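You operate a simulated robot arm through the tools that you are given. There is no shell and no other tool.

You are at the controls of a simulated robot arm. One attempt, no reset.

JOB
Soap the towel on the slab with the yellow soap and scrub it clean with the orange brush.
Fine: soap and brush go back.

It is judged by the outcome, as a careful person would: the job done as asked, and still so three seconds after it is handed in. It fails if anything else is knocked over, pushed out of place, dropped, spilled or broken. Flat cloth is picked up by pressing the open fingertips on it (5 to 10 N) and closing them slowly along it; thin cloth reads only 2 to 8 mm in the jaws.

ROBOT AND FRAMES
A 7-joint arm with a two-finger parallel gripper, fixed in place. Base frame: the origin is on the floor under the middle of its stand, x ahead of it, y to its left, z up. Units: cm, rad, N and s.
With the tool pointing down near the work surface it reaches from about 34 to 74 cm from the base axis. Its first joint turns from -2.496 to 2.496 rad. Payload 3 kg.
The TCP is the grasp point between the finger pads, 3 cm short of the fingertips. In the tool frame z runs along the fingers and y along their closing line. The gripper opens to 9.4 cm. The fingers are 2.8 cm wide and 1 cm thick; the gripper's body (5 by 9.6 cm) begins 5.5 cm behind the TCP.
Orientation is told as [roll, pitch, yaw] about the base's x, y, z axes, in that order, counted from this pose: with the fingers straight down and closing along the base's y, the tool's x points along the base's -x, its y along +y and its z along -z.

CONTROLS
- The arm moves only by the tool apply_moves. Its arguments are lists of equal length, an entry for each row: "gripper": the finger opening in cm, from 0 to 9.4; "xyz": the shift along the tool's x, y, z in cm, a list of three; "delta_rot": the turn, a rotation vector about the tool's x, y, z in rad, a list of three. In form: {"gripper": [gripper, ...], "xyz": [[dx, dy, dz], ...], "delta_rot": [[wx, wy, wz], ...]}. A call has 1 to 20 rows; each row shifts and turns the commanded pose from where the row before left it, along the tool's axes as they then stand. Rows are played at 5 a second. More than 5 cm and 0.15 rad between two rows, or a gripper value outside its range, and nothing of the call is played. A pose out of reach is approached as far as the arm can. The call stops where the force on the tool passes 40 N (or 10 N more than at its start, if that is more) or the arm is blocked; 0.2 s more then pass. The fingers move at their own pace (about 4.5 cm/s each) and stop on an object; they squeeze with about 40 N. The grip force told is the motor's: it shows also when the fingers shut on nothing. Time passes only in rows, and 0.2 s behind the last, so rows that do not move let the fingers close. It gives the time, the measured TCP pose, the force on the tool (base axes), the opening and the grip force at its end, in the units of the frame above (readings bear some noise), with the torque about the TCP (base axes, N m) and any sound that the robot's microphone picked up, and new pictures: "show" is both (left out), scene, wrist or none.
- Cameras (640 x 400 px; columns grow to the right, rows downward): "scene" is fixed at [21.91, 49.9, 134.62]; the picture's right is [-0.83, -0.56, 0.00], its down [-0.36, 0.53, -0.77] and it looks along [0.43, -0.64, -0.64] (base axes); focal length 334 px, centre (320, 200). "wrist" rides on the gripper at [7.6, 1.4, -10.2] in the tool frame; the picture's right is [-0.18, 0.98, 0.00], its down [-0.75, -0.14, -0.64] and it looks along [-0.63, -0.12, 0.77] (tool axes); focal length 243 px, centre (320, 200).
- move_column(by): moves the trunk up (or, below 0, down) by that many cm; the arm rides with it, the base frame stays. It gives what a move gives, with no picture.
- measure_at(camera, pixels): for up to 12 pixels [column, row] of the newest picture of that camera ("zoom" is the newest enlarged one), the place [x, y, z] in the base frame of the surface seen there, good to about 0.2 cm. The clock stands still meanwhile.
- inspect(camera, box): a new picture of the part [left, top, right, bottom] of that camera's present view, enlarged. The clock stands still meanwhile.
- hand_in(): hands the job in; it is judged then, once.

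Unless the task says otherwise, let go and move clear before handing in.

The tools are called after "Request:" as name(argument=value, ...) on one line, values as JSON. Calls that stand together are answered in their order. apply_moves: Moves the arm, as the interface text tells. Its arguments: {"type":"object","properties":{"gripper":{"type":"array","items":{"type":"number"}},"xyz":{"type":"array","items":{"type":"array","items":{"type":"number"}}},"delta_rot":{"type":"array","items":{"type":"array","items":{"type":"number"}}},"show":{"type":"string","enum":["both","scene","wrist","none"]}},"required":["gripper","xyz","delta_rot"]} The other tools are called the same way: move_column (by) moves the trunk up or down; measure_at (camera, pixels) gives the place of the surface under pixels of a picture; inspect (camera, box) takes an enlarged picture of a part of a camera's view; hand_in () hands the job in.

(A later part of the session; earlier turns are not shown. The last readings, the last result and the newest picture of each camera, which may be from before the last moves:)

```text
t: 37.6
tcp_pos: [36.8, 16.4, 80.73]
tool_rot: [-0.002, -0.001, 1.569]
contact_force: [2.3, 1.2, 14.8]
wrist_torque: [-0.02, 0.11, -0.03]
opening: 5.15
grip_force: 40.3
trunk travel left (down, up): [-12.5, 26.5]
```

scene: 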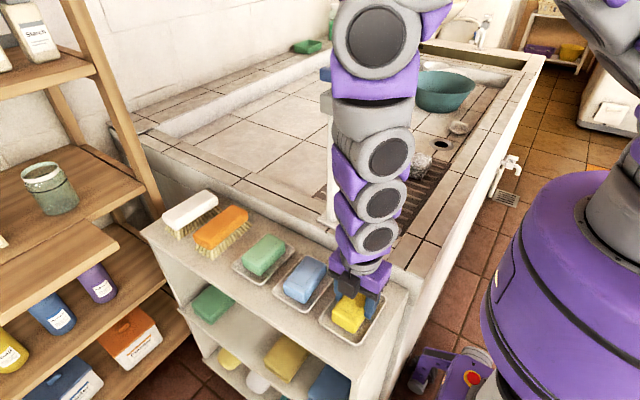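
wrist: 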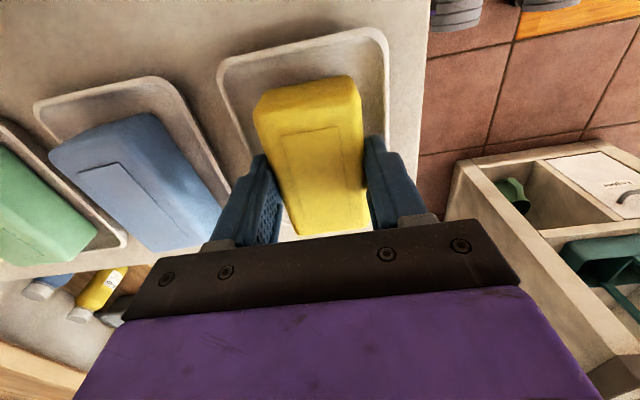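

The soap is resting in the dish (14.8 N). I'll relieve the press slightly, open gently to 6.2 cm (staying inside the rim) and rise.

Request:
apply_moves(gripper=[4, 5.3, 6.0, 6.2, 6.2], xyz=[[0, 0, -0.15], [0, 0, 0], [0, 0, 0], [0, 0, 0], [0, 0, 0]], delta_rot=[[0, 0, 0], [0, 0, 0], [0, 0, 0], [0, 0, 0], [0, 0, 0]], show="wrist")

Request:
apply_moves(gripper=[6.4, 6.4, 6.4, 6.4, 6.4, 6.4], xyz=[[0, 0, -0.5], [0, 0, -1], [0, 0, -2], [0, 0, -3], [0, 0, -4], [0, 0, -4]], delta_rot=[[0, 0, 0], [0, 0, 0], [0, 0, 0], [0, 0, 0], [0, 0, 0], [0, 0, 0]])

```text
t: 38.8
tcp_pos: [36.81, 16.43, 80.72]
tool_rot: [0.0, 0.0, 1.569]
contact_force: [0.6, 0.1, 0.0]
wrist_torque: [-0.02, 0.0, 0.0]
opening: 6.19
grip_force: 0.1
trunk travel left (down, up): [-12.5, 26.5]
```

wrist: 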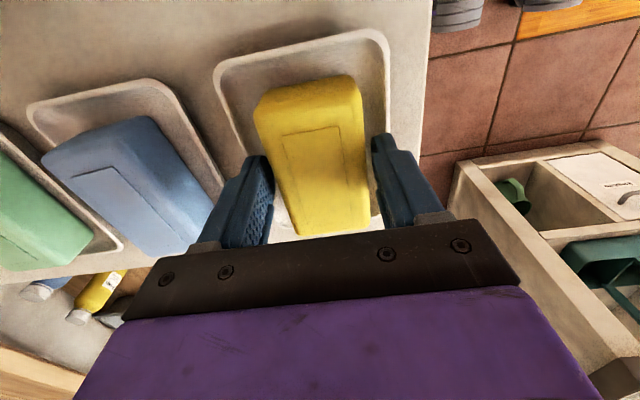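

```text
t: 40.2
tcp_pos: [36.83, 16.14, 95.56]
tool_rot: [0.0, -0.002, 1.571]
contact_force: [0.0, 0.5, 0.8]
wrist_torque: [0.0, 0.0, 0.01]
opening: 6.41
grip_force: 0.1
trunk travel left (down, up): [-12.5, 26.5]
```

scene: 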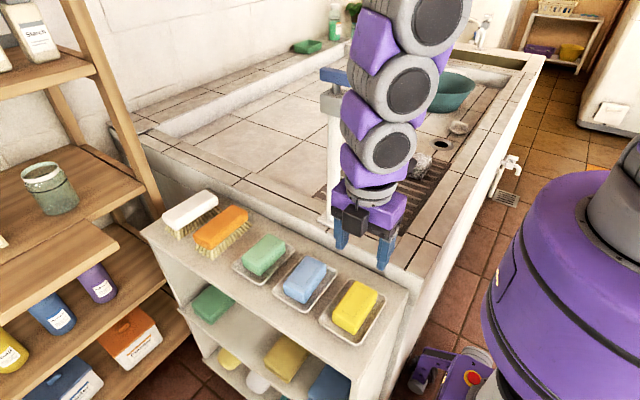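
wrist: 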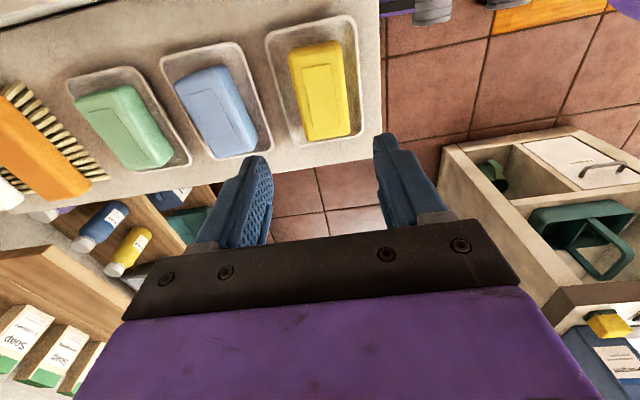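

The yellow soap is back in its dish (scene (355,305)). Next I'll move out along the shelf, bowing away from the faucet, to hover near the orange brush, opening the gripper on the way.

Request:
apply_moves(gripper=[6.4, 6.4, 6.4, 6.4, 6.4, 7, 7, 7, 7, 8, 8], xyz=[[-0.98, -2.24, -0.48], [-0.98, -2.24, -0.48], [-0.98, -2.24, -0.48], [-0.98, -2.24, -0.48], [-0.98, -2.24, -0.48], [0.2, -2.8, 0], [0.2, -2.8, 0], [0.2, -2.8, 0], [0.2, -2.8, 0], [0.2, -2.8, 0], [0, 0, 0]], delta_rot=[[0, 0, 0], [0, 0, 0], [0, 0, 0], [0, 0, 0], [0, 0, 0], [0, 0, 0], [0, 0, 0], [0, 0, 0], [0, 0, 0], [0, 0, 0], [0, 0, 0]])

```text
t: 42.6
tcp_pos: [62.12, 20.23, 97.72]
tool_rot: [0.0, -0.001, 1.57]
contact_force: [-0.1, -0.3, -0.1]
wrist_torque: [-0.04, -0.01, 0.02]
opening: 8.01
grip_force: 0.2
trunk travel left (down, up): [-12.5, 26.5]
```

scene: 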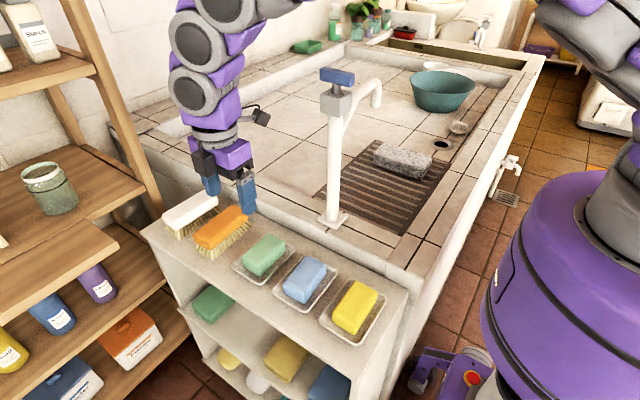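
wrist: 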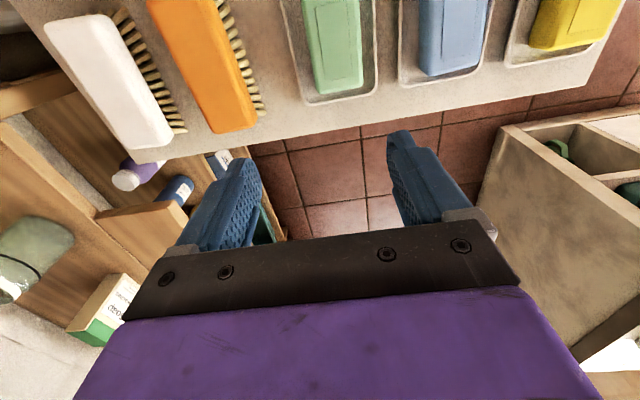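

The hand is near the brush with the faucet well clear. I'll measure the brush from the wrist view and check the wooden rack's nearby corners before going further.

Request:
measure_at(camera="wrist", pixels=[[205, 60], [180, 50], [225, 50], [235, 95], [210, 125], [245, 125], [190, 20], [258, 60], [120, 80], [165, 110], [180, 130], [140, 30]])

Request:
measure_at(camera="scene", pixels=[[145, 190], [110, 140], [140, 180], [100, 85], [150, 150], [45, 185], [118, 240], [160, 200]])

Request:
inspect(camera="wrist", box=[100, 0, 340, 150])

```text
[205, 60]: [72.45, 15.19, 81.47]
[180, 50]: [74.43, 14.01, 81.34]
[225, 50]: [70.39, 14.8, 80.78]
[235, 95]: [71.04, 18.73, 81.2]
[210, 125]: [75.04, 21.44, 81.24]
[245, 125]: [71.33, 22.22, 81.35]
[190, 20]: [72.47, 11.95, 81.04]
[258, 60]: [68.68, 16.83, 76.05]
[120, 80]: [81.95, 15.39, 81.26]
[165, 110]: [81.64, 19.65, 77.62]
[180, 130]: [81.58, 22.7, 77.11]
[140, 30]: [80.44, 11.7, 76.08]
```

```text
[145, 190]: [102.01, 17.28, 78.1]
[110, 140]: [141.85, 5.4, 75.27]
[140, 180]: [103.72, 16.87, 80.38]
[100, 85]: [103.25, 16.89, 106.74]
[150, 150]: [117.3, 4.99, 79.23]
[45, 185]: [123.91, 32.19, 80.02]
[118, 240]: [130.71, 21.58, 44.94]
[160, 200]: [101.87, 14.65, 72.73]
```

```text
2.67 times, centred on (220, 75) of wrist
```

zoom: 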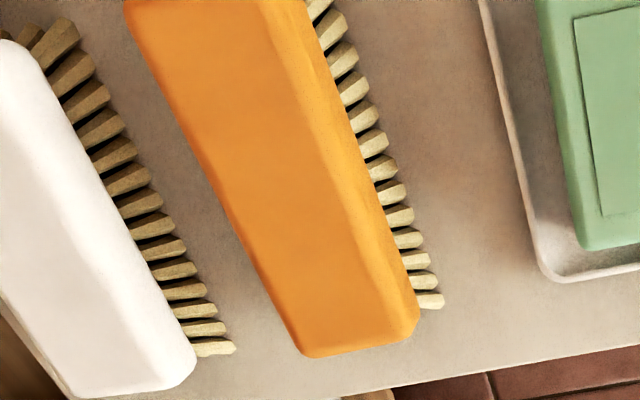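

The orange brush spans x 70.3–75, y 10.7–22.4, top 81.2; the white brush's bristles start near x 80. I'll hover over the orange brush's centre.

Request:
apply_moves(gripper=[8, 8, 8, 8, 8], xyz=[[0.91, -2.62, 0.43], [0.91, -2.62, 0.43], [0.91, -2.62, 0.43], [0.91, -2.62, 0.43], [0, 0, 0]], delta_rot=[[0, 0, 0], [0, 0, 0], [0, 0, 0], [0, 0, 0], [0, 0, 0]])

```text
t: 43.8
tcp_pos: [72.47, 16.54, 96.01]
tool_rot: [0.0, 0.0, 1.571]
contact_force: [-0.7, 0.1, -0.1]
wrist_torque: [0.01, -0.02, -0.03]
opening: 8.0
grip_force: 0.1
trunk travel left (down, up): [-12.5, 26.5]
```

scene: 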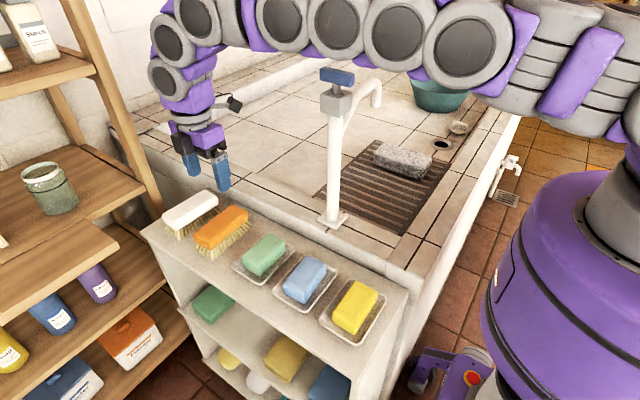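
wrist: 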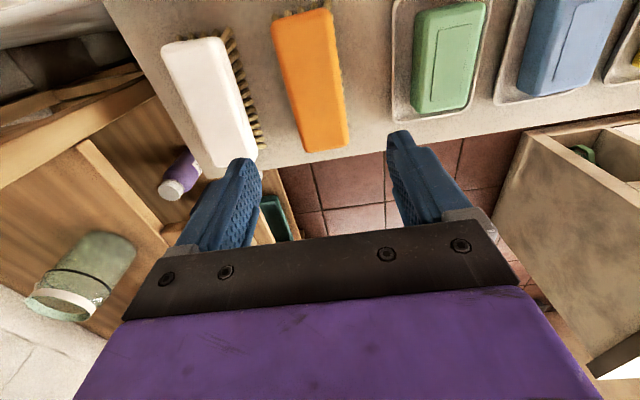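

The forearm now spans out above and beside the faucet (arm at scene (340,30), faucet handle at (338,76)). Before descending I'll measure its position relative to the faucet.

Request:
measure_at(camera="scene", pixels=[[335, 25], [340, 54], [280, 25], [280, 45], [395, 35], [395, 68], [465, 45], [465, 85], [200, 15], [205, 40], [310, 50], [235, 40]])

Request:
inspect(camera="scene", box=[140, 0, 460, 200])

```text
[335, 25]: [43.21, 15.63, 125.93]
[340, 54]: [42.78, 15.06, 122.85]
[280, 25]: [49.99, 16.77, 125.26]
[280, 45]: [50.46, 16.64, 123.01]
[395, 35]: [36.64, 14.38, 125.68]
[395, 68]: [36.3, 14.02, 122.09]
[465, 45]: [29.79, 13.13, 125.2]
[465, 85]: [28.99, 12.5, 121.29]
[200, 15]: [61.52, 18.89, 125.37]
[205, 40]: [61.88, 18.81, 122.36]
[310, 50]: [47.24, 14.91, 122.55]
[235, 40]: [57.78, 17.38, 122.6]
```

```text
2.00 times, centred on (300, 100) of scene
```

zoom: 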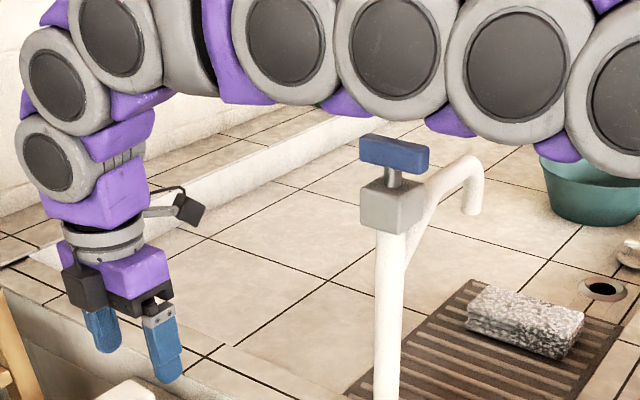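

The arm's near face is at y≈16.7 near x=50 and its bottom at z≈122; its centreline is at y≈11.4, so it stays a few cm to the side of the faucet (y≤3.2). I'll descend part way and recheck.

Request:
apply_moves(gripper=[8, 8, 8, 8], xyz=[[0, 0, 2.5], [0, 0, 2.5], [0, 0, 2.5], [0, 0, 0.5]], delta_rot=[[0, 0, 0], [0, 0, 0], [0, 0, 0], [0, 0, 0]])

Request:
inspect(camera="scene", box=[140, 0, 460, 200])

```text
t: 44.8
tcp_pos: [72.63, 16.66, 88.09]
tool_rot: [-0.001, -0.001, 1.569]
contact_force: [0.4, 0.0, 0.9]
wrist_torque: [0.02, 0.02, -0.06]
opening: 7.99
grip_force: 0.1
trunk travel left (down, up): [-12.5, 26.5]
```

scene: 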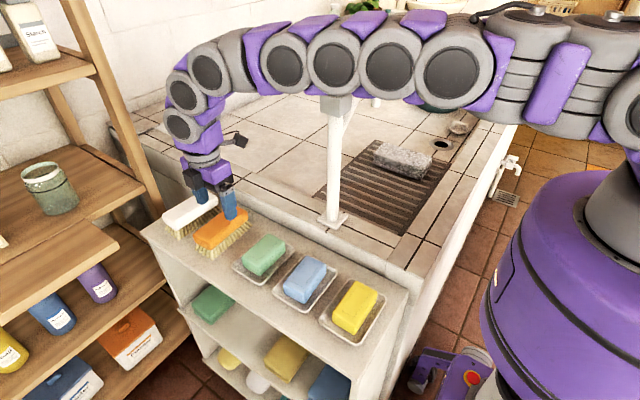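
wrist: 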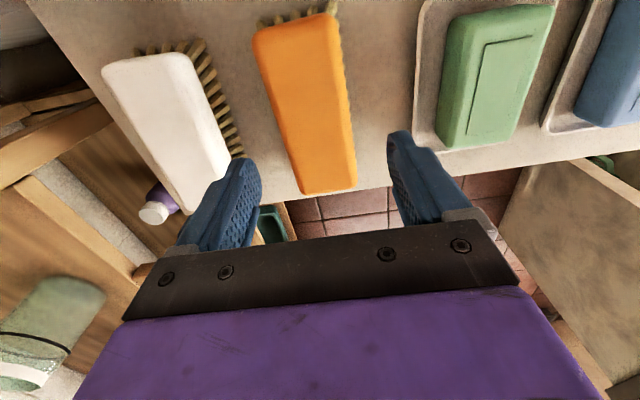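

```text
2.00 times, centred on (300, 100) of scene
```

zoom: 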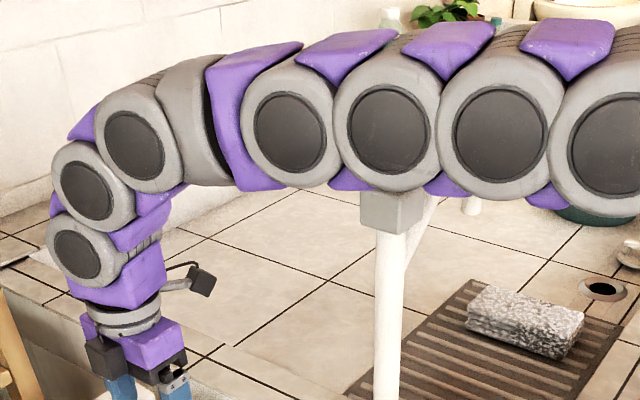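

The forearm now overlaps the faucet handle in the picture (scene (340,75)), so I'll measure the arm's near and far edges there to make sure there's lateral clearance.

Request:
measure_at(camera="zoom", pixels=[[290, 130], [290, 175], [390, 130], [390, 180], [345, 50], [380, 35], [300, 50], [290, 45], [440, 45], [480, 25], [395, 215], [425, 190]])

```text
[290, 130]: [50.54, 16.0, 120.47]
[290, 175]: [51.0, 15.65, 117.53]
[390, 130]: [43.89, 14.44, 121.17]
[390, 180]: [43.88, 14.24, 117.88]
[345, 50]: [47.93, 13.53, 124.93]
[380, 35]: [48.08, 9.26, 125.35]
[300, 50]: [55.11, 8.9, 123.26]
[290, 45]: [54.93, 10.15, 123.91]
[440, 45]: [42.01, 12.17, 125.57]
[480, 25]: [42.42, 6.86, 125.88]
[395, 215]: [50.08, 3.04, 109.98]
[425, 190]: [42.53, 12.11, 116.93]
```

The arm's far side is at y≈7 near the faucet, whose nearest face is y≈3.1, so about 4 cm remains clear. I'll finish the descent to put the fingertips at z≈78.7 on the brush body.

Request:
apply_moves(gripper=[8, 8, 8, 8, 8, 8], xyz=[[0, 0, 2], [0, 0, 2], [0, 0, 1.2], [0, 0, 0.7], [0, 0, 0.5], [0, 0, 0]], delta_rot=[[0, 0, 0], [0, 0, 0], [0, 0, 0], [0, 0, 0], [0, 0, 0], [0, 0, 0]])

Request:
inspect(camera="scene", box=[150, 120, 310, 280])

```text
t: 46.2
tcp_pos: [72.46, 16.59, 81.61]
tool_rot: [0.001, 0.0, 1.57]
contact_force: [0.5, -0.3, -0.1]
wrist_torque: [0.02, 0.02, 0.02]
opening: 7.99
grip_force: 0.0
trunk travel left (down, up): [-12.5, 26.5]
```

scene: 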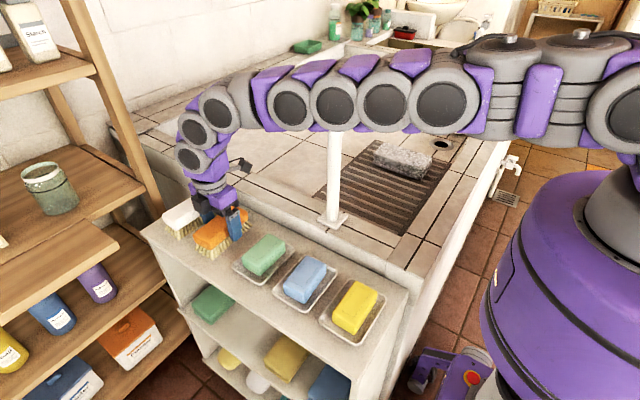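
wrist: 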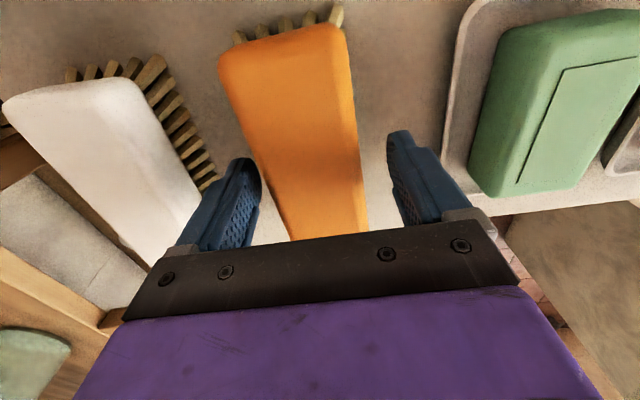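

```text
2.50 times, centred on (230, 200) of scene
```

zoom: 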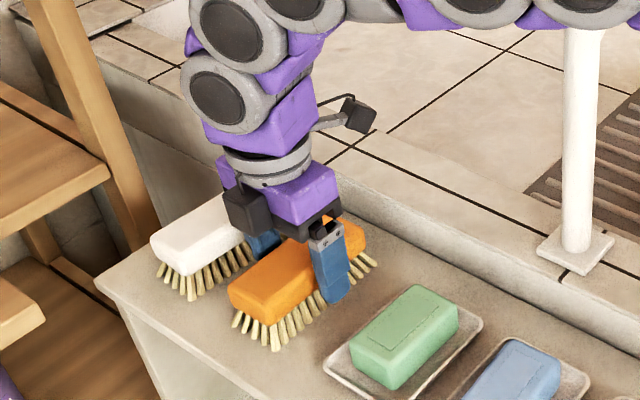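

The fingers are on both sides of the brush body at TCP z 81.6 with no contact. I'll close on it.

Request:
apply_moves(gripper=[6.5, 5.2, 4, 3.5, 3.5, 3.5], xyz=[[0, 0, 0], [0, 0, 0], [0, 0, 0], [0, 0, 0], [0, 0, 0], [0, 0, 0]], delta_rot=[[0, 0, 0], [0, 0, 0], [0, 0, 0], [0, 0, 0], [0, 0, 0], [0, 0, 0]], show="wrist")

```text
t: 47.6
tcp_pos: [72.5, 16.55, 81.65]
tool_rot: [-0.002, -0.001, 1.57]
contact_force: [2.3, 0.1, 9.8]
wrist_torque: [-0.07, 0.15, 0.2]
opening: 5.46
grip_force: 40.0
trunk travel left (down, up): [-12.5, 26.5]
```

wrist: 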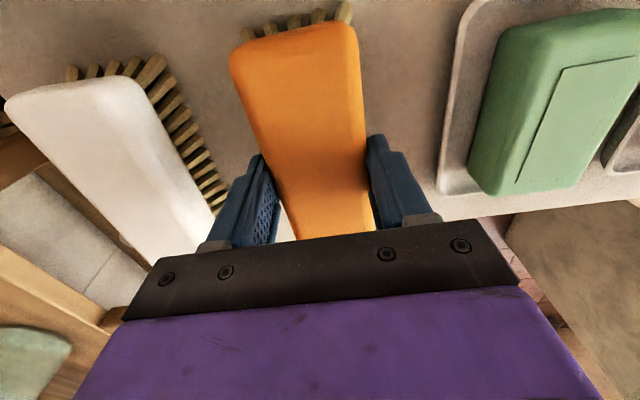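

The grip stopped at 5.46 cm with 40 N, and there is some upward force, so I'll look closely at how the fingers hold the brush.

Request:
inspect(camera="scene", box=[170, 180, 270, 270])

Request:
inspect(camera="wrist", box=[200, 80, 440, 240])

```text
4.44 times, centred on (220, 225) of scene
```

zoom: 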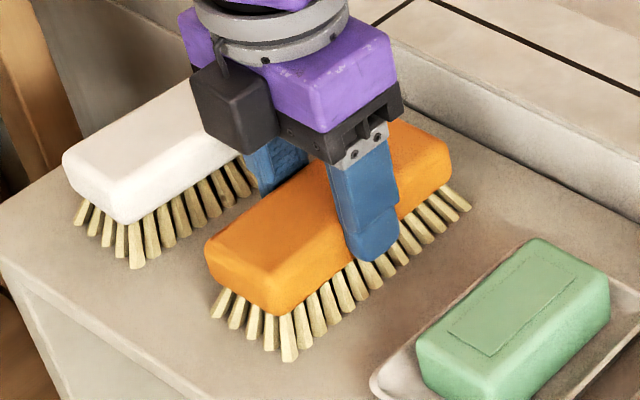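

```text
2.50 times, centred on (320, 160) of wrist
```

zoom: 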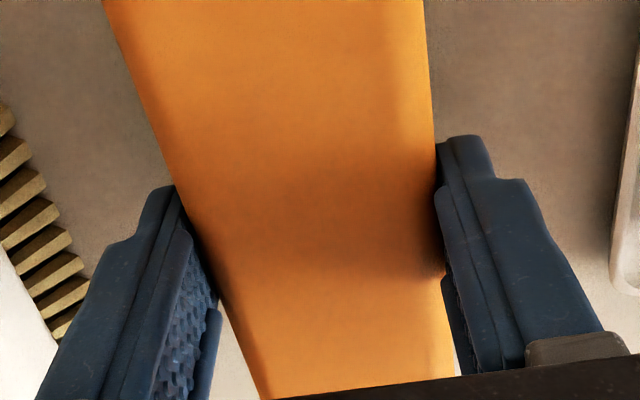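

The fingertips reach slightly below the orange body onto the flared bristles. I'll open, rise 0.45 cm and re-grip on the body only.

Request:
apply_moves(gripper=[6.2, 7.0, 7.0, 6, 5.2, 4.2, 3.5, 3.5, 3.5], xyz=[[0, 0, 0], [0, 0, 0], [0, 0, -0.45], [0, 0, 0], [0, 0, 0], [0, 0, 0], [0, 0, 0], [0, 0, 0], [0, 0, 0]], delta_rot=[[0, 0, 0], [0, 0, 0], [0, 0, 0], [0, 0, 0], [0, 0, 0], [0, 0, 0], [0, 0, 0], [0, 0, 0], [0, 0, 0]], show="wrist")

Request:
inspect(camera="scene", box=[170, 180, 270, 270])

```text
t: 49.6
tcp_pos: [72.61, 16.6, 82.05]
tool_rot: [0.0, 0.0, 1.568]
contact_force: [-0.3, 1.0, 0.0]
wrist_torque: [0.0, 0.01, -0.01]
opening: 5.43
grip_force: 40.1
trunk travel left (down, up): [-12.5, 26.5]
```

wrist: 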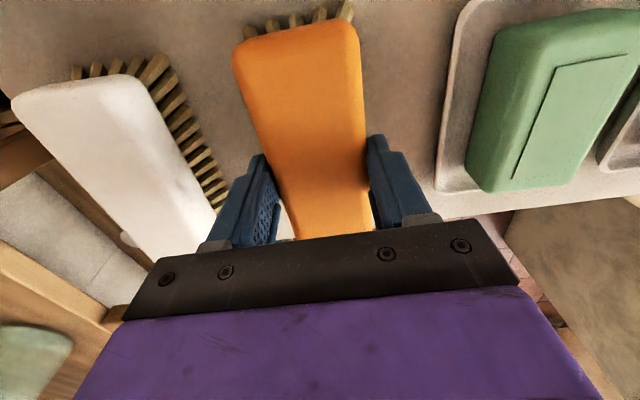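

```text
4.44 times, centred on (220, 225) of scene
```

zoom: 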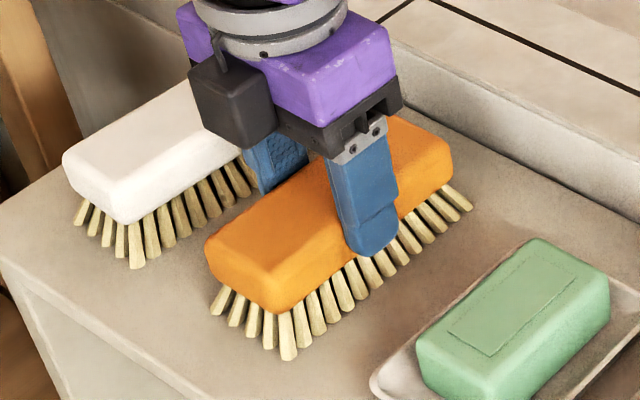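

The grip is now on the orange body (5.43 cm, 40 N, no side load). I'll lift straight up.

Request:
apply_moves(gripper=[3.5, 3.5, 3.5, 3.5, 3.5, 3.5], xyz=[[0, 0, -1], [0, 0, -2], [0, 0, -3], [0, 0, -3], [0, 0, -3], [0, 0, 0]], delta_rot=[[0, 0, 0], [0, 0, 0], [0, 0, 0], [0, 0, 0], [0, 0, 0], [0, 0, 0]])

```text
t: 51.0
tcp_pos: [72.51, 16.6, 94.05]
tool_rot: [-0.001, 0.0, 1.568]
contact_force: [-0.6, -0.2, -1.7]
wrist_torque: [0.02, 0.01, 0.0]
opening: 5.43
grip_force: 40.2
trunk travel left (down, up): [-12.5, 26.5]
```

scene: 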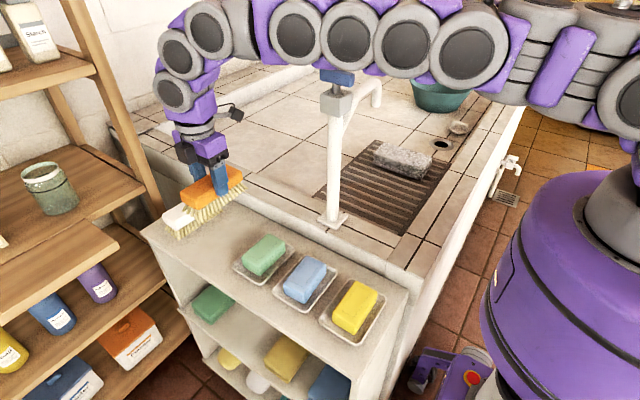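
wrist: 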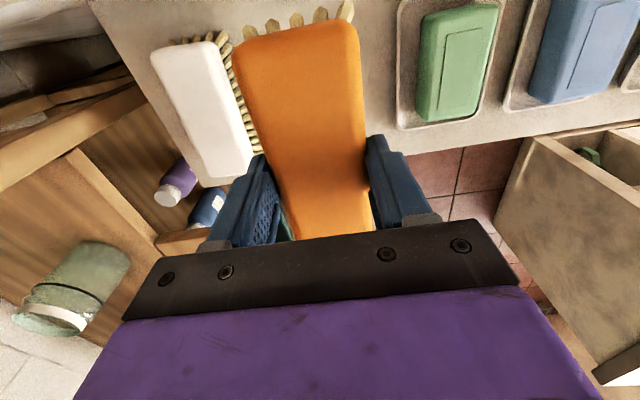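

The brush is lifted cleanly. I'll retract along the shelf (bowing away from the faucet) to the near position at x≈37.

Request:
apply_moves(gripper=[3.5, 3.5, 3.5, 3.5, 3.5, 3.5, 3.5, 3.5, 3.5, 3.5, 3.5, 3.5, 3.5], xyz=[[-0.85, 2.63, -0.74], [-0.85, 2.63, -0.74], [-0.85, 2.63, -0.74], [-0.85, 2.63, -0.74], [-0.2, 2.8, 0], [-0.2, 2.8, 0], [-0.2, 2.8, 0], [-0.2, 2.8, 0], [-0.2, 2.8, 0], [1.12, 2.75, 0.5], [1.12, 2.75, 0.5], [1.12, 2.75, 0.5], [1.12, 2.75, 0.5]], delta_rot=[[0, 0, 0], [0, 0, 0], [0, 0, 0], [0, 0, 0], [0, 0, 0], [0, 0, 0], [0, 0, 0], [0, 0, 0], [0, 0, 0], [0, 0, 0], [0, 0, 0], [0, 0, 0], [0, 0, 0]])

```text
t: 53.8
tcp_pos: [36.86, 16.61, 95.02]
tool_rot: [-0.002, -0.001, 1.571]
contact_force: [0.2, -0.1, -1.5]
wrist_torque: [0.0, 0.01, -0.01]
opening: 5.42
grip_force: 39.8
trunk travel left (down, up): [-12.5, 26.5]
```

scene: 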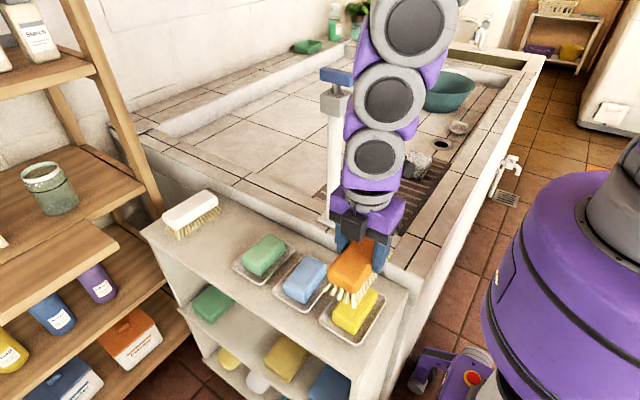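
wrist: 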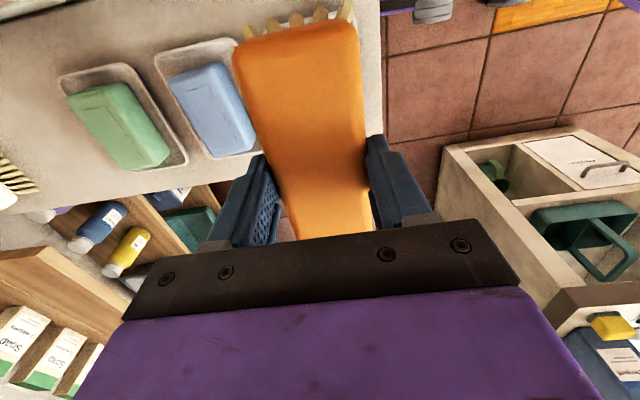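

The brush is at the near end and held firmly. I'll carry it along −y past the faucet toward the slab.

Request:
apply_moves(gripper=[3.5, 3.5, 3.5, 3.5, 3.5, 3.5, 3.5, 3.5, 3.5, 3.5, 3.5, 3.5, 3.5, 3.5, 3.5, 3.5], xyz=[[2.54, 0.1, 0], [2.54, 0.1, 0], [2.54, 0.1, 0], [2.54, 0.1, 0], [2.54, 0.1, 0], [2.54, 0.1, 0], [2.54, 0, 0], [2.54, 0, 0], [2.54, 0, 0], [2.54, 0, 0], [2.54, 0, 0], [2.54, 0, 0], [2.54, 0, 0], [2.54, 0, 0], [2.54, 0, 0], [2.54, 0, 0]], delta_rot=[[0, 0, 0], [0, 0, 0], [0, 0, 0], [0, 0, 0], [0, 0, 0], [0, 0, 0], [0, 0, 0], [0, 0, 0], [0, 0, 0], [0, 0, 0], [0, 0, 0], [0, 0, 0], [0, 0, 0], [0, 0, 0], [0, 0, 0], [0, 0, 0]], show="scene")

Request:
apply_moves(gripper=[3.5, 3.5, 3.5, 3.5, 3.5, 3.5, 3.5], xyz=[[2.32, -2.42, 0], [2.32, -2.42, 0], [2.32, -2.42, 0], [2.32, -2.42, 0], [2.32, -2.42, 0], [2.32, -2.42, 0], [0, 0, 0]], delta_rot=[[0, 0, 0], [0, 0, 0], [0, 0, 0], [0, 0, 0], [0, 0, 0], [0, 0, 0], [0, 0, 0]])

```text
t: 57.2
tcp_pos: [36.3, -24.52, 94.93]
tool_rot: [-0.001, -0.003, 1.568]
contact_force: [-0.2, 1.4, -0.8]
wrist_torque: [0.0, -0.03, 0.01]
opening: 5.39
grip_force: 39.8
trunk travel left (down, up): [-12.5, 26.5]
```

scene: 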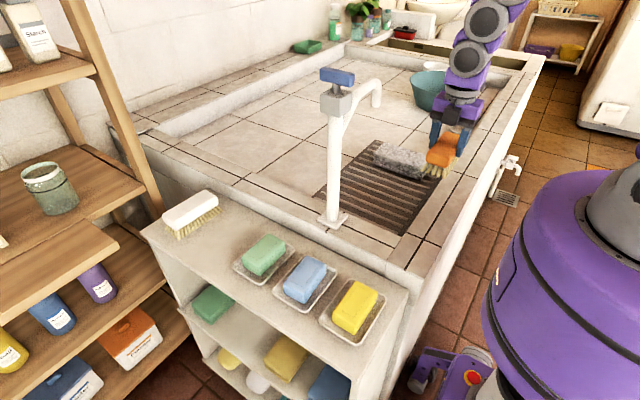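

```text
t: 58.8
tcp_pos: [50.93, -38.32, 95.0]
tool_rot: [-0.003, -0.004, 1.571]
contact_force: [0.7, 0.6, -1.4]
wrist_torque: [0.01, 0.03, -0.04]
opening: 5.4
grip_force: 40.0
trunk travel left (down, up): [-12.5, 26.5]
```

scene: 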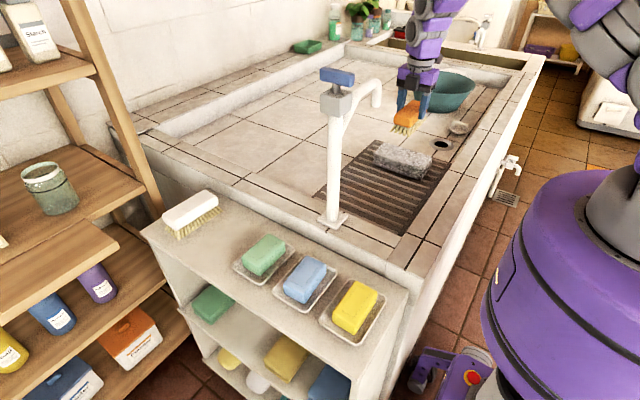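
wrist: 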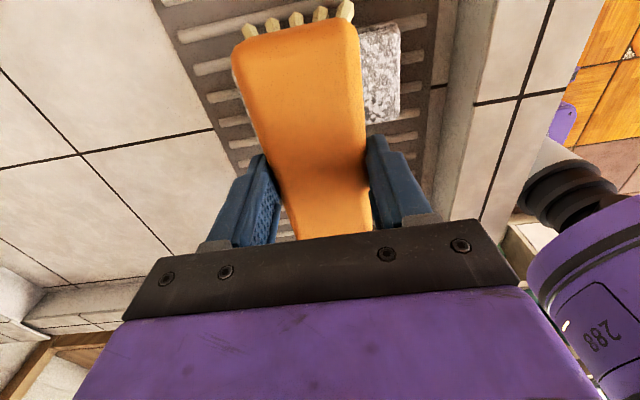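

The brush hangs over the towel. I'll centre it in y and descend to just above the towel, then press in small steps.

Request:
apply_moves(gripper=[3.5, 3.5, 3.5, 3.5, 3.5, 3.5], xyz=[[-0.6, 0.3, 3], [0, 0, 3], [0, 0, 2], [0, 0, 1], [0, 0, 0.6], [0, 0, 0]], delta_rot=[[0, 0, 0], [0, 0, 0], [0, 0, 0], [0, 0, 0], [0, 0, 0], [0, 0, 0]], show="none")

Request:
apply_moves(gripper=[3.5, 3.5], xyz=[[0, 0, 0.3], [0, 0, 0]], delta_rot=[[0, 0, 0], [0, 0, 0]], show="none")

Request:
apply_moves(gripper=[3.5, 3.5], xyz=[[0, 0, 0.15], [0, 0, 0]], delta_rot=[[0, 0, 0], [0, 0, 0]], show="scene")

```text
t: 60.2
tcp_pos: [50.58, -37.63, 85.27]
tool_rot: [0.001, -0.003, 1.569]
contact_force: [0.2, -0.2, -1.2]
wrist_torque: [0.02, 0.0, -0.02]
opening: 5.41
grip_force: 40.0
trunk travel left (down, up): [-12.5, 26.5]
```

```text
t: 60.8
tcp_pos: [50.55, -37.73, 85.05]
tool_rot: [-0.002, -0.001, 1.569]
contact_force: [-0.8, 0.1, 6.4]
wrist_torque: [-0.1, 0.14, -0.02]
opening: 5.38
grip_force: 39.7
trunk travel left (down, up): [-12.5, 26.5]
```

```text
t: 61.4
tcp_pos: [50.63, -37.58, 85.06]
tool_rot: [-0.003, 0.0, 1.569]
contact_force: [0.8, -2.2, 23.4]
wrist_torque: [-0.09, 0.28, 0.02]
opening: 5.4
grip_force: 39.8
trunk travel left (down, up): [-12.5, 26.5]
```

scene: 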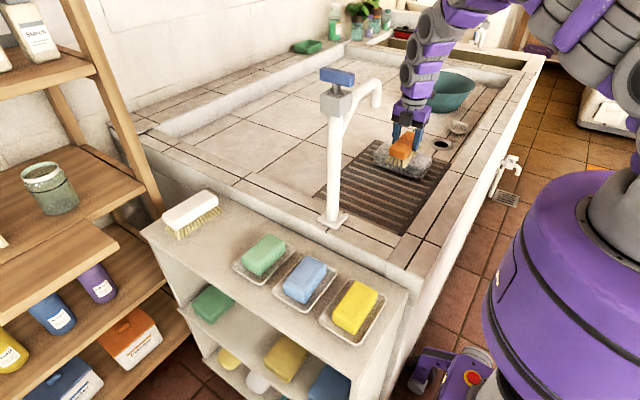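

It's pressing at 23 N, a bit much; I'll ease off 0.1 cm and begin scrubbing strokes along x, first toward +x.

Request:
apply_moves(gripper=[3.5, 3.5, 3.5, 3.5, 3.5, 3.5, 3.5, 3.5, 3.5, 3.5, 3.5, 3.5, 3.5, 3.5, 3.5, 3.5], xyz=[[0, 0, -0.1], [0, -1.1, 0], [0, -1.1, 0], [0, -1.1, 0], [0, -1.1, 0], [0, -1.1, 0], [0, 1.1, 0], [0, 1.1, 0], [0, 1.1, 0], [0, 1.1, 0], [0, 1.1, 0], [0, 1.1, 0], [0, 1.1, 0], [0, 1.1, 0], [0, 1.1, 0], [0, 1.1, 0]], delta_rot=[[0, 0, 0], [0, 0, 0], [0, 0, 0], [0, 0, 0], [0, 0, 0], [0, 0, 0], [0, 0, 0], [0, 0, 0], [0, 0, 0], [0, 0, 0], [0, 0, 0], [0, 0, 0], [0, 0, 0], [0, 0, 0], [0, 0, 0], [0, 0, 0]])

Request:
inspect(camera="scene", box=[350, 120, 450, 195])

```text
t: 64.8
tcp_pos: [45.1, -37.48, 85.08]
tool_rot: [0.0, -0.006, 1.568]
contact_force: [3.3, 2.0, 14.8]
wrist_torque: [-0.08, -0.31, -0.04]
opening: 5.41
grip_force: 40.0
trunk travel left (down, up): [-12.5, 26.5]
```

scene: 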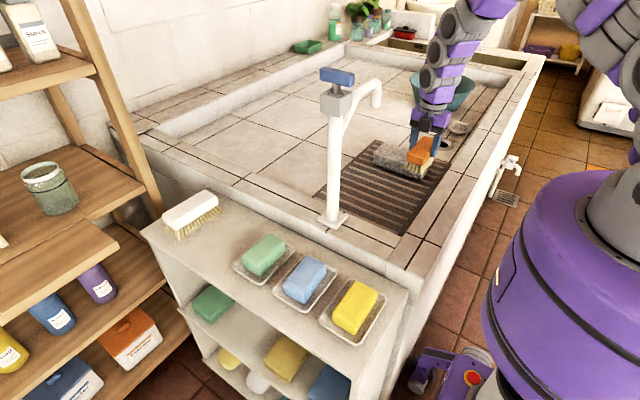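
wrist: 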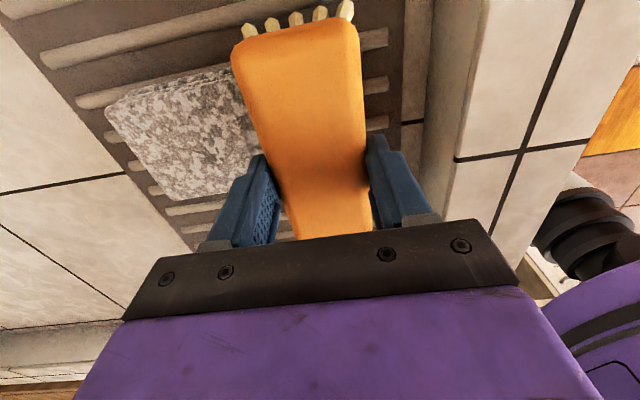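

```text
5.33 times, centred on (400, 158) of scene
```

zoom: 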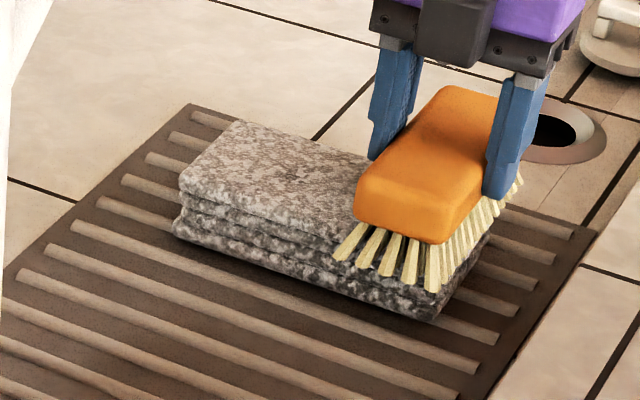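

The towel hasn't shifted and its suds are starting to fade under the brush. I'll continue with full back-and-forth scrubbing.

Request:
apply_moves(gripper=[3.5, 3.5, 3.5, 3.5, 3.5, 3.5, 3.5, 3.5, 3.5, 3.5, 3.5, 3.5, 3.5, 3.5, 3.5, 3.5, 3.5, 3.5, 3.5, 3.5], xyz=[[0, -1.1, 0], [0, -1.1, 0], [0, -1.1, 0], [0, -1.1, 0], [0, -1.1, 0], [0, -1.1, 0], [0, -1.1, 0], [0, -1.1, 0], [0, -1.1, 0], [0, -1.1, 0], [0, 1.1, 0], [0, 1.1, 0], [0, 1.1, 0], [0, 1.1, 0], [0, 1.1, 0], [0, 1.1, 0], [0, 1.1, 0], [0, 1.1, 0], [0, 1.1, 0], [0, 1.1, 0]], delta_rot=[[0, 0, 0], [0, 0, 0], [0, 0, 0], [0, 0, 0], [0, 0, 0], [0, 0, 0], [0, 0, 0], [0, 0, 0], [0, 0, 0], [0, 0, 0], [0, 0, 0], [0, 0, 0], [0, 0, 0], [0, 0, 0], [0, 0, 0], [0, 0, 0], [0, 0, 0], [0, 0, 0], [0, 0, 0], [0, 0, 0]])

Request:
inspect(camera="scene", box=[350, 120, 450, 195])

```text
t: 69.0
tcp_pos: [45.1, -37.6, 85.0]
tool_rot: [0.0, -0.002, 1.568]
contact_force: [4.5, 1.1, 12.9]
wrist_torque: [0.14, -0.23, -0.04]
opening: 5.42
grip_force: 40.3
trunk travel left (down, up): [-12.5, 26.5]
```

scene: 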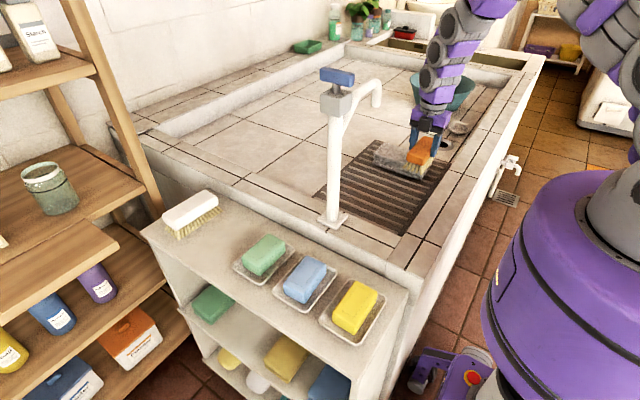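
wrist: 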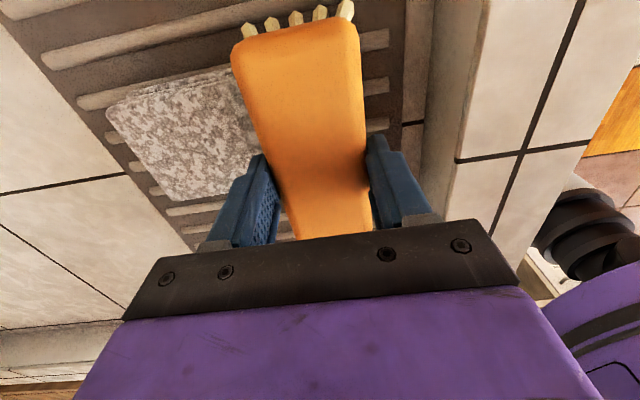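

```text
5.33 times, centred on (400, 158) of scene
```

zoom: 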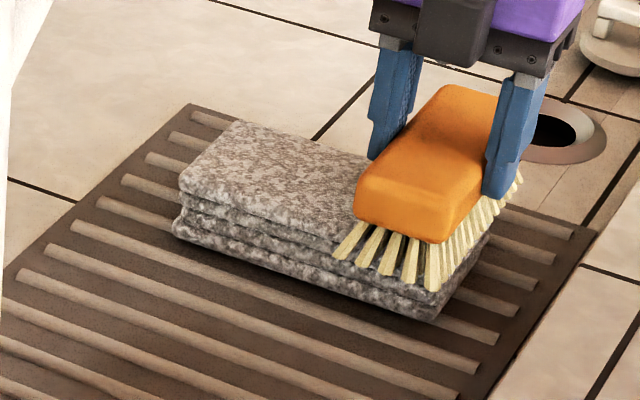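

The dark patches are getting lighter with each pass, so I'll keep scrubbing.

Request:
apply_moves(gripper=[3.5, 3.5, 3.5, 3.5, 3.5, 3.5, 3.5, 3.5, 3.5, 3.5, 3.5, 3.5, 3.5, 3.5, 3.5, 3.5, 3.5, 3.5, 3.5, 3.5], xyz=[[0, -1.1, 0], [0, -1.1, 0], [0, -1.1, 0], [0, -1.1, 0], [0, -1.1, 0], [0, -1.1, 0], [0, -1.1, 0], [0, -1.1, 0], [0, -1.1, 0], [0, -1.1, 0], [0, 1.1, 0], [0, 1.1, 0], [0, 1.1, 0], [0, 1.1, 0], [0, 1.1, 0], [0, 1.1, 0], [0, 1.1, 0], [0, 1.1, 0], [0, 1.1, 0], [0, 1.1, 0]], delta_rot=[[0, 0, 0], [0, 0, 0], [0, 0, 0], [0, 0, 0], [0, 0, 0], [0, 0, 0], [0, 0, 0], [0, 0, 0], [0, 0, 0], [0, 0, 0], [0, 0, 0], [0, 0, 0], [0, 0, 0], [0, 0, 0], [0, 0, 0], [0, 0, 0], [0, 0, 0], [0, 0, 0], [0, 0, 0], [0, 0, 0]], show="none")

Request:
apply_moves(gripper=[3.5, 3.5, 3.5, 3.5, 3.5, 3.5, 3.5, 3.5, 3.5, 3.5, 3.5, 3.5, 3.5, 3.5, 3.5, 3.5, 3.5, 3.5, 3.5, 3.5], xyz=[[0, -1.1, 0], [0, -1.1, 0], [0, -1.1, 0], [0, -1.1, 0], [0, -1.1, 0], [0, -1.1, 0], [0, -1.1, 0], [0, -1.1, 0], [0, -1.1, 0], [0, -1.1, 0], [0, 1.1, 0], [0, 1.1, 0], [0, 1.1, 0], [0, 1.1, 0], [0, 1.1, 0], [0, 1.1, 0], [0, 1.1, 0], [0, 1.1, 0], [0, 1.1, 0], [0, 1.1, 0]], delta_rot=[[0, 0, 0], [0, 0, 0], [0, 0, 0], [0, 0, 0], [0, 0, 0], [0, 0, 0], [0, 0, 0], [0, 0, 0], [0, 0, 0], [0, 0, 0], [0, 0, 0], [0, 0, 0], [0, 0, 0], [0, 0, 0], [0, 0, 0], [0, 0, 0], [0, 0, 0], [0, 0, 0], [0, 0, 0], [0, 0, 0]])

Request:
inspect(camera="scene", box=[350, 120, 450, 195])

```text
t: 73.2
tcp_pos: [45.07, -37.61, 84.9]
tool_rot: [0.0, -0.001, 1.57]
contact_force: [1.4, 0.5, 7.6]
wrist_torque: [0.1, -0.1, -0.02]
opening: 5.42
grip_force: 39.7
trunk travel left (down, up): [-12.5, 26.5]
```

```text
t: 77.4
tcp_pos: [44.95, -37.62, 85.11]
tool_rot: [-0.002, -0.002, 1.57]
contact_force: [2.1, 0.8, 8.0]
wrist_torque: [0.22, 0.0, -0.04]
opening: 5.42
grip_force: 40.6
trunk travel left (down, up): [-12.5, 26.5]
```

scene: 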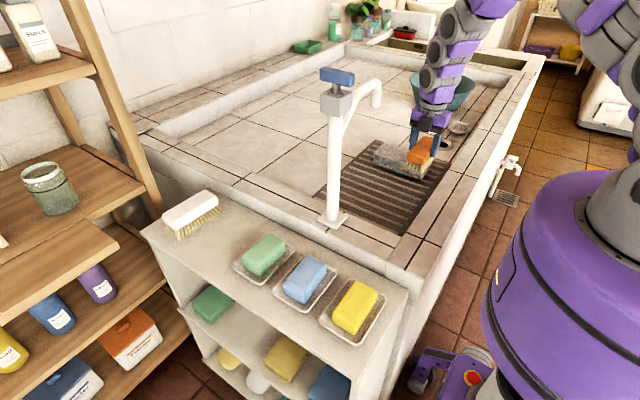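
wrist: 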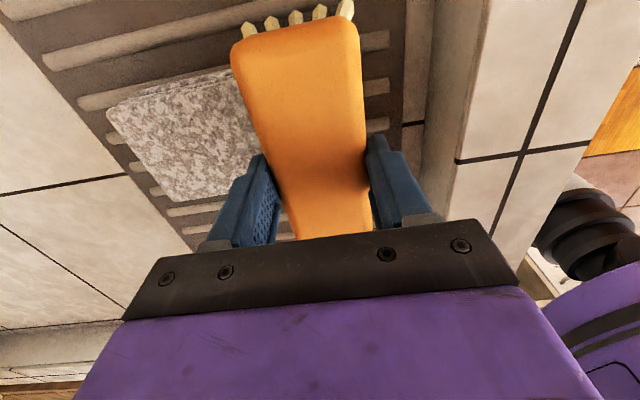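

```text
5.33 times, centred on (400, 158) of scene
```

zoom: 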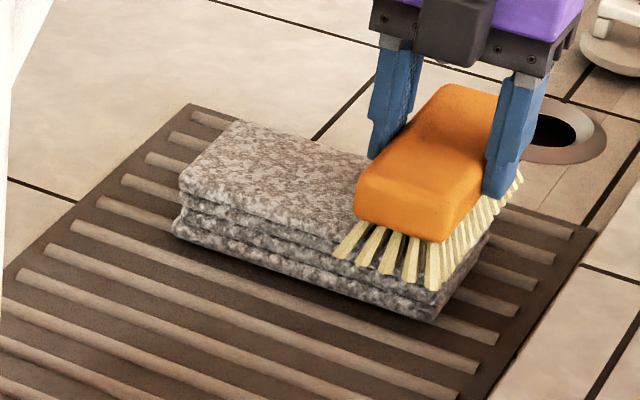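

It's noticeably lighter again. I'll lift off to view the whole top and judge what remains.

Request:
apply_moves(gripper=[3.5, 3.5, 3.5, 3.5, 3.5], xyz=[[0, 0, -1], [0, 0, -2], [0, 2, -3], [0, 4, -2], [0, 3, 0]], delta_rot=[[0, 0, 0], [0, 0, 0], [0, 0, 0], [0, 0, 0], [0, 0, 0]])

Request:
inspect(camera="scene", box=[360, 130, 440, 190])

Request:
inspect(camera="wrist", box=[60, 20, 300, 180])

```text
t: 78.6
tcp_pos: [35.99, -37.65, 92.84]
tool_rot: [-0.002, -0.001, 1.57]
contact_force: [-0.1, 0.6, -1.4]
wrist_torque: [0.0, 0.01, 0.0]
opening: 5.42
grip_force: 39.9
trunk travel left (down, up): [-12.5, 26.5]
```

scene: 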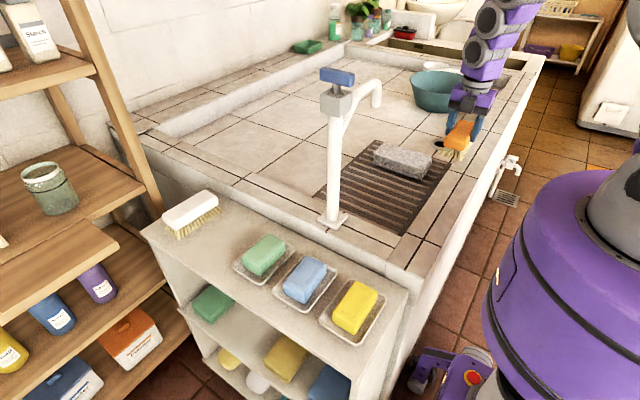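
wrist: 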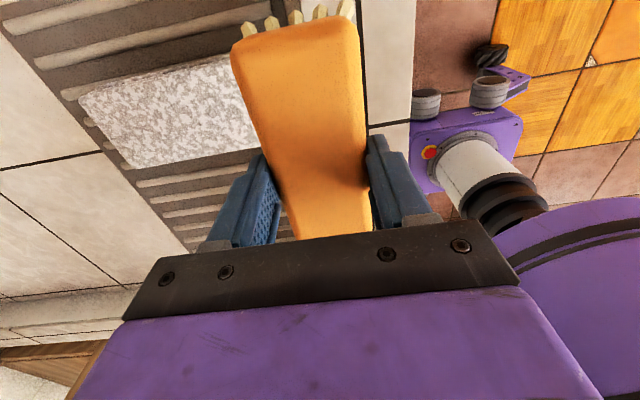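

```text
6.67 times, centred on (400, 160) of scene
```

zoom: 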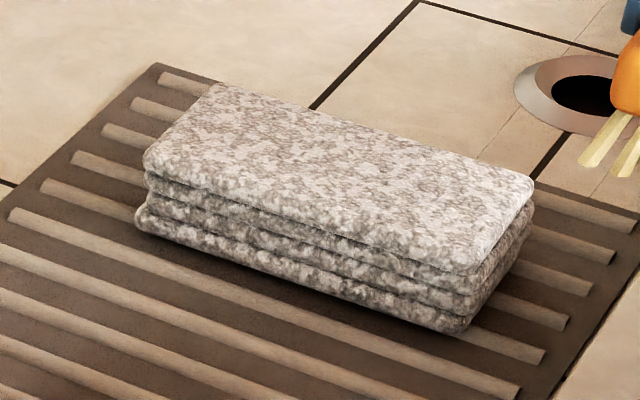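

```text
2.50 times, centred on (180, 100) of wrist
```

zoom: 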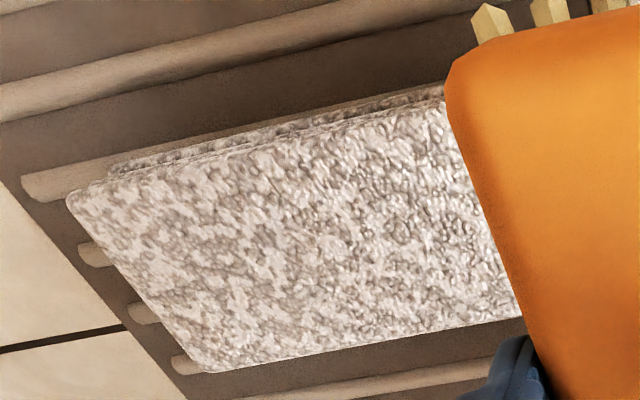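

The dark spots are gone and the towel is much lighter, but I can't tell whether it has stopped improving. I'll return for more passes and compare.

Request:
apply_moves(gripper=[3.5, 3.5, 3.5, 3.5, 3.5, 3.5], xyz=[[0, -3, 0], [0, -4, 1.5], [0, -2, 3], [0, 0, 2.5], [0, 0, 0.7], [0, 0, 0.25]], delta_rot=[[0, 0, 0], [0, 0, 0], [0, 0, 0], [0, 0, 0], [0, 0, 0], [0, 0, 0]], show="none")

```text
t: 80.0
tcp_pos: [45.01, -37.68, 84.91]
tool_rot: [0.0, -0.004, 1.568]
contact_force: [0.2, 0.2, -0.6]
wrist_torque: [0.01, 0.0, 0.0]
opening: 5.42
grip_force: 40.0
trunk travel left (down, up): [-12.5, 26.5]
```

Request:
apply_moves(gripper=[3.5, 3.5], xyz=[[0, 0, 0.12], [0, 0, 0]], delta_rot=[[0, 0, 0], [0, 0, 0]], show="none")

```text
t: 80.6
tcp_pos: [45.1, -37.57, 84.97]
tool_rot: [-0.001, -0.002, 1.569]
contact_force: [1.2, -1.4, 10.7]
wrist_torque: [-0.05, 0.06, -0.04]
opening: 5.42
grip_force: 39.9
trunk travel left (down, up): [-12.5, 26.5]
```

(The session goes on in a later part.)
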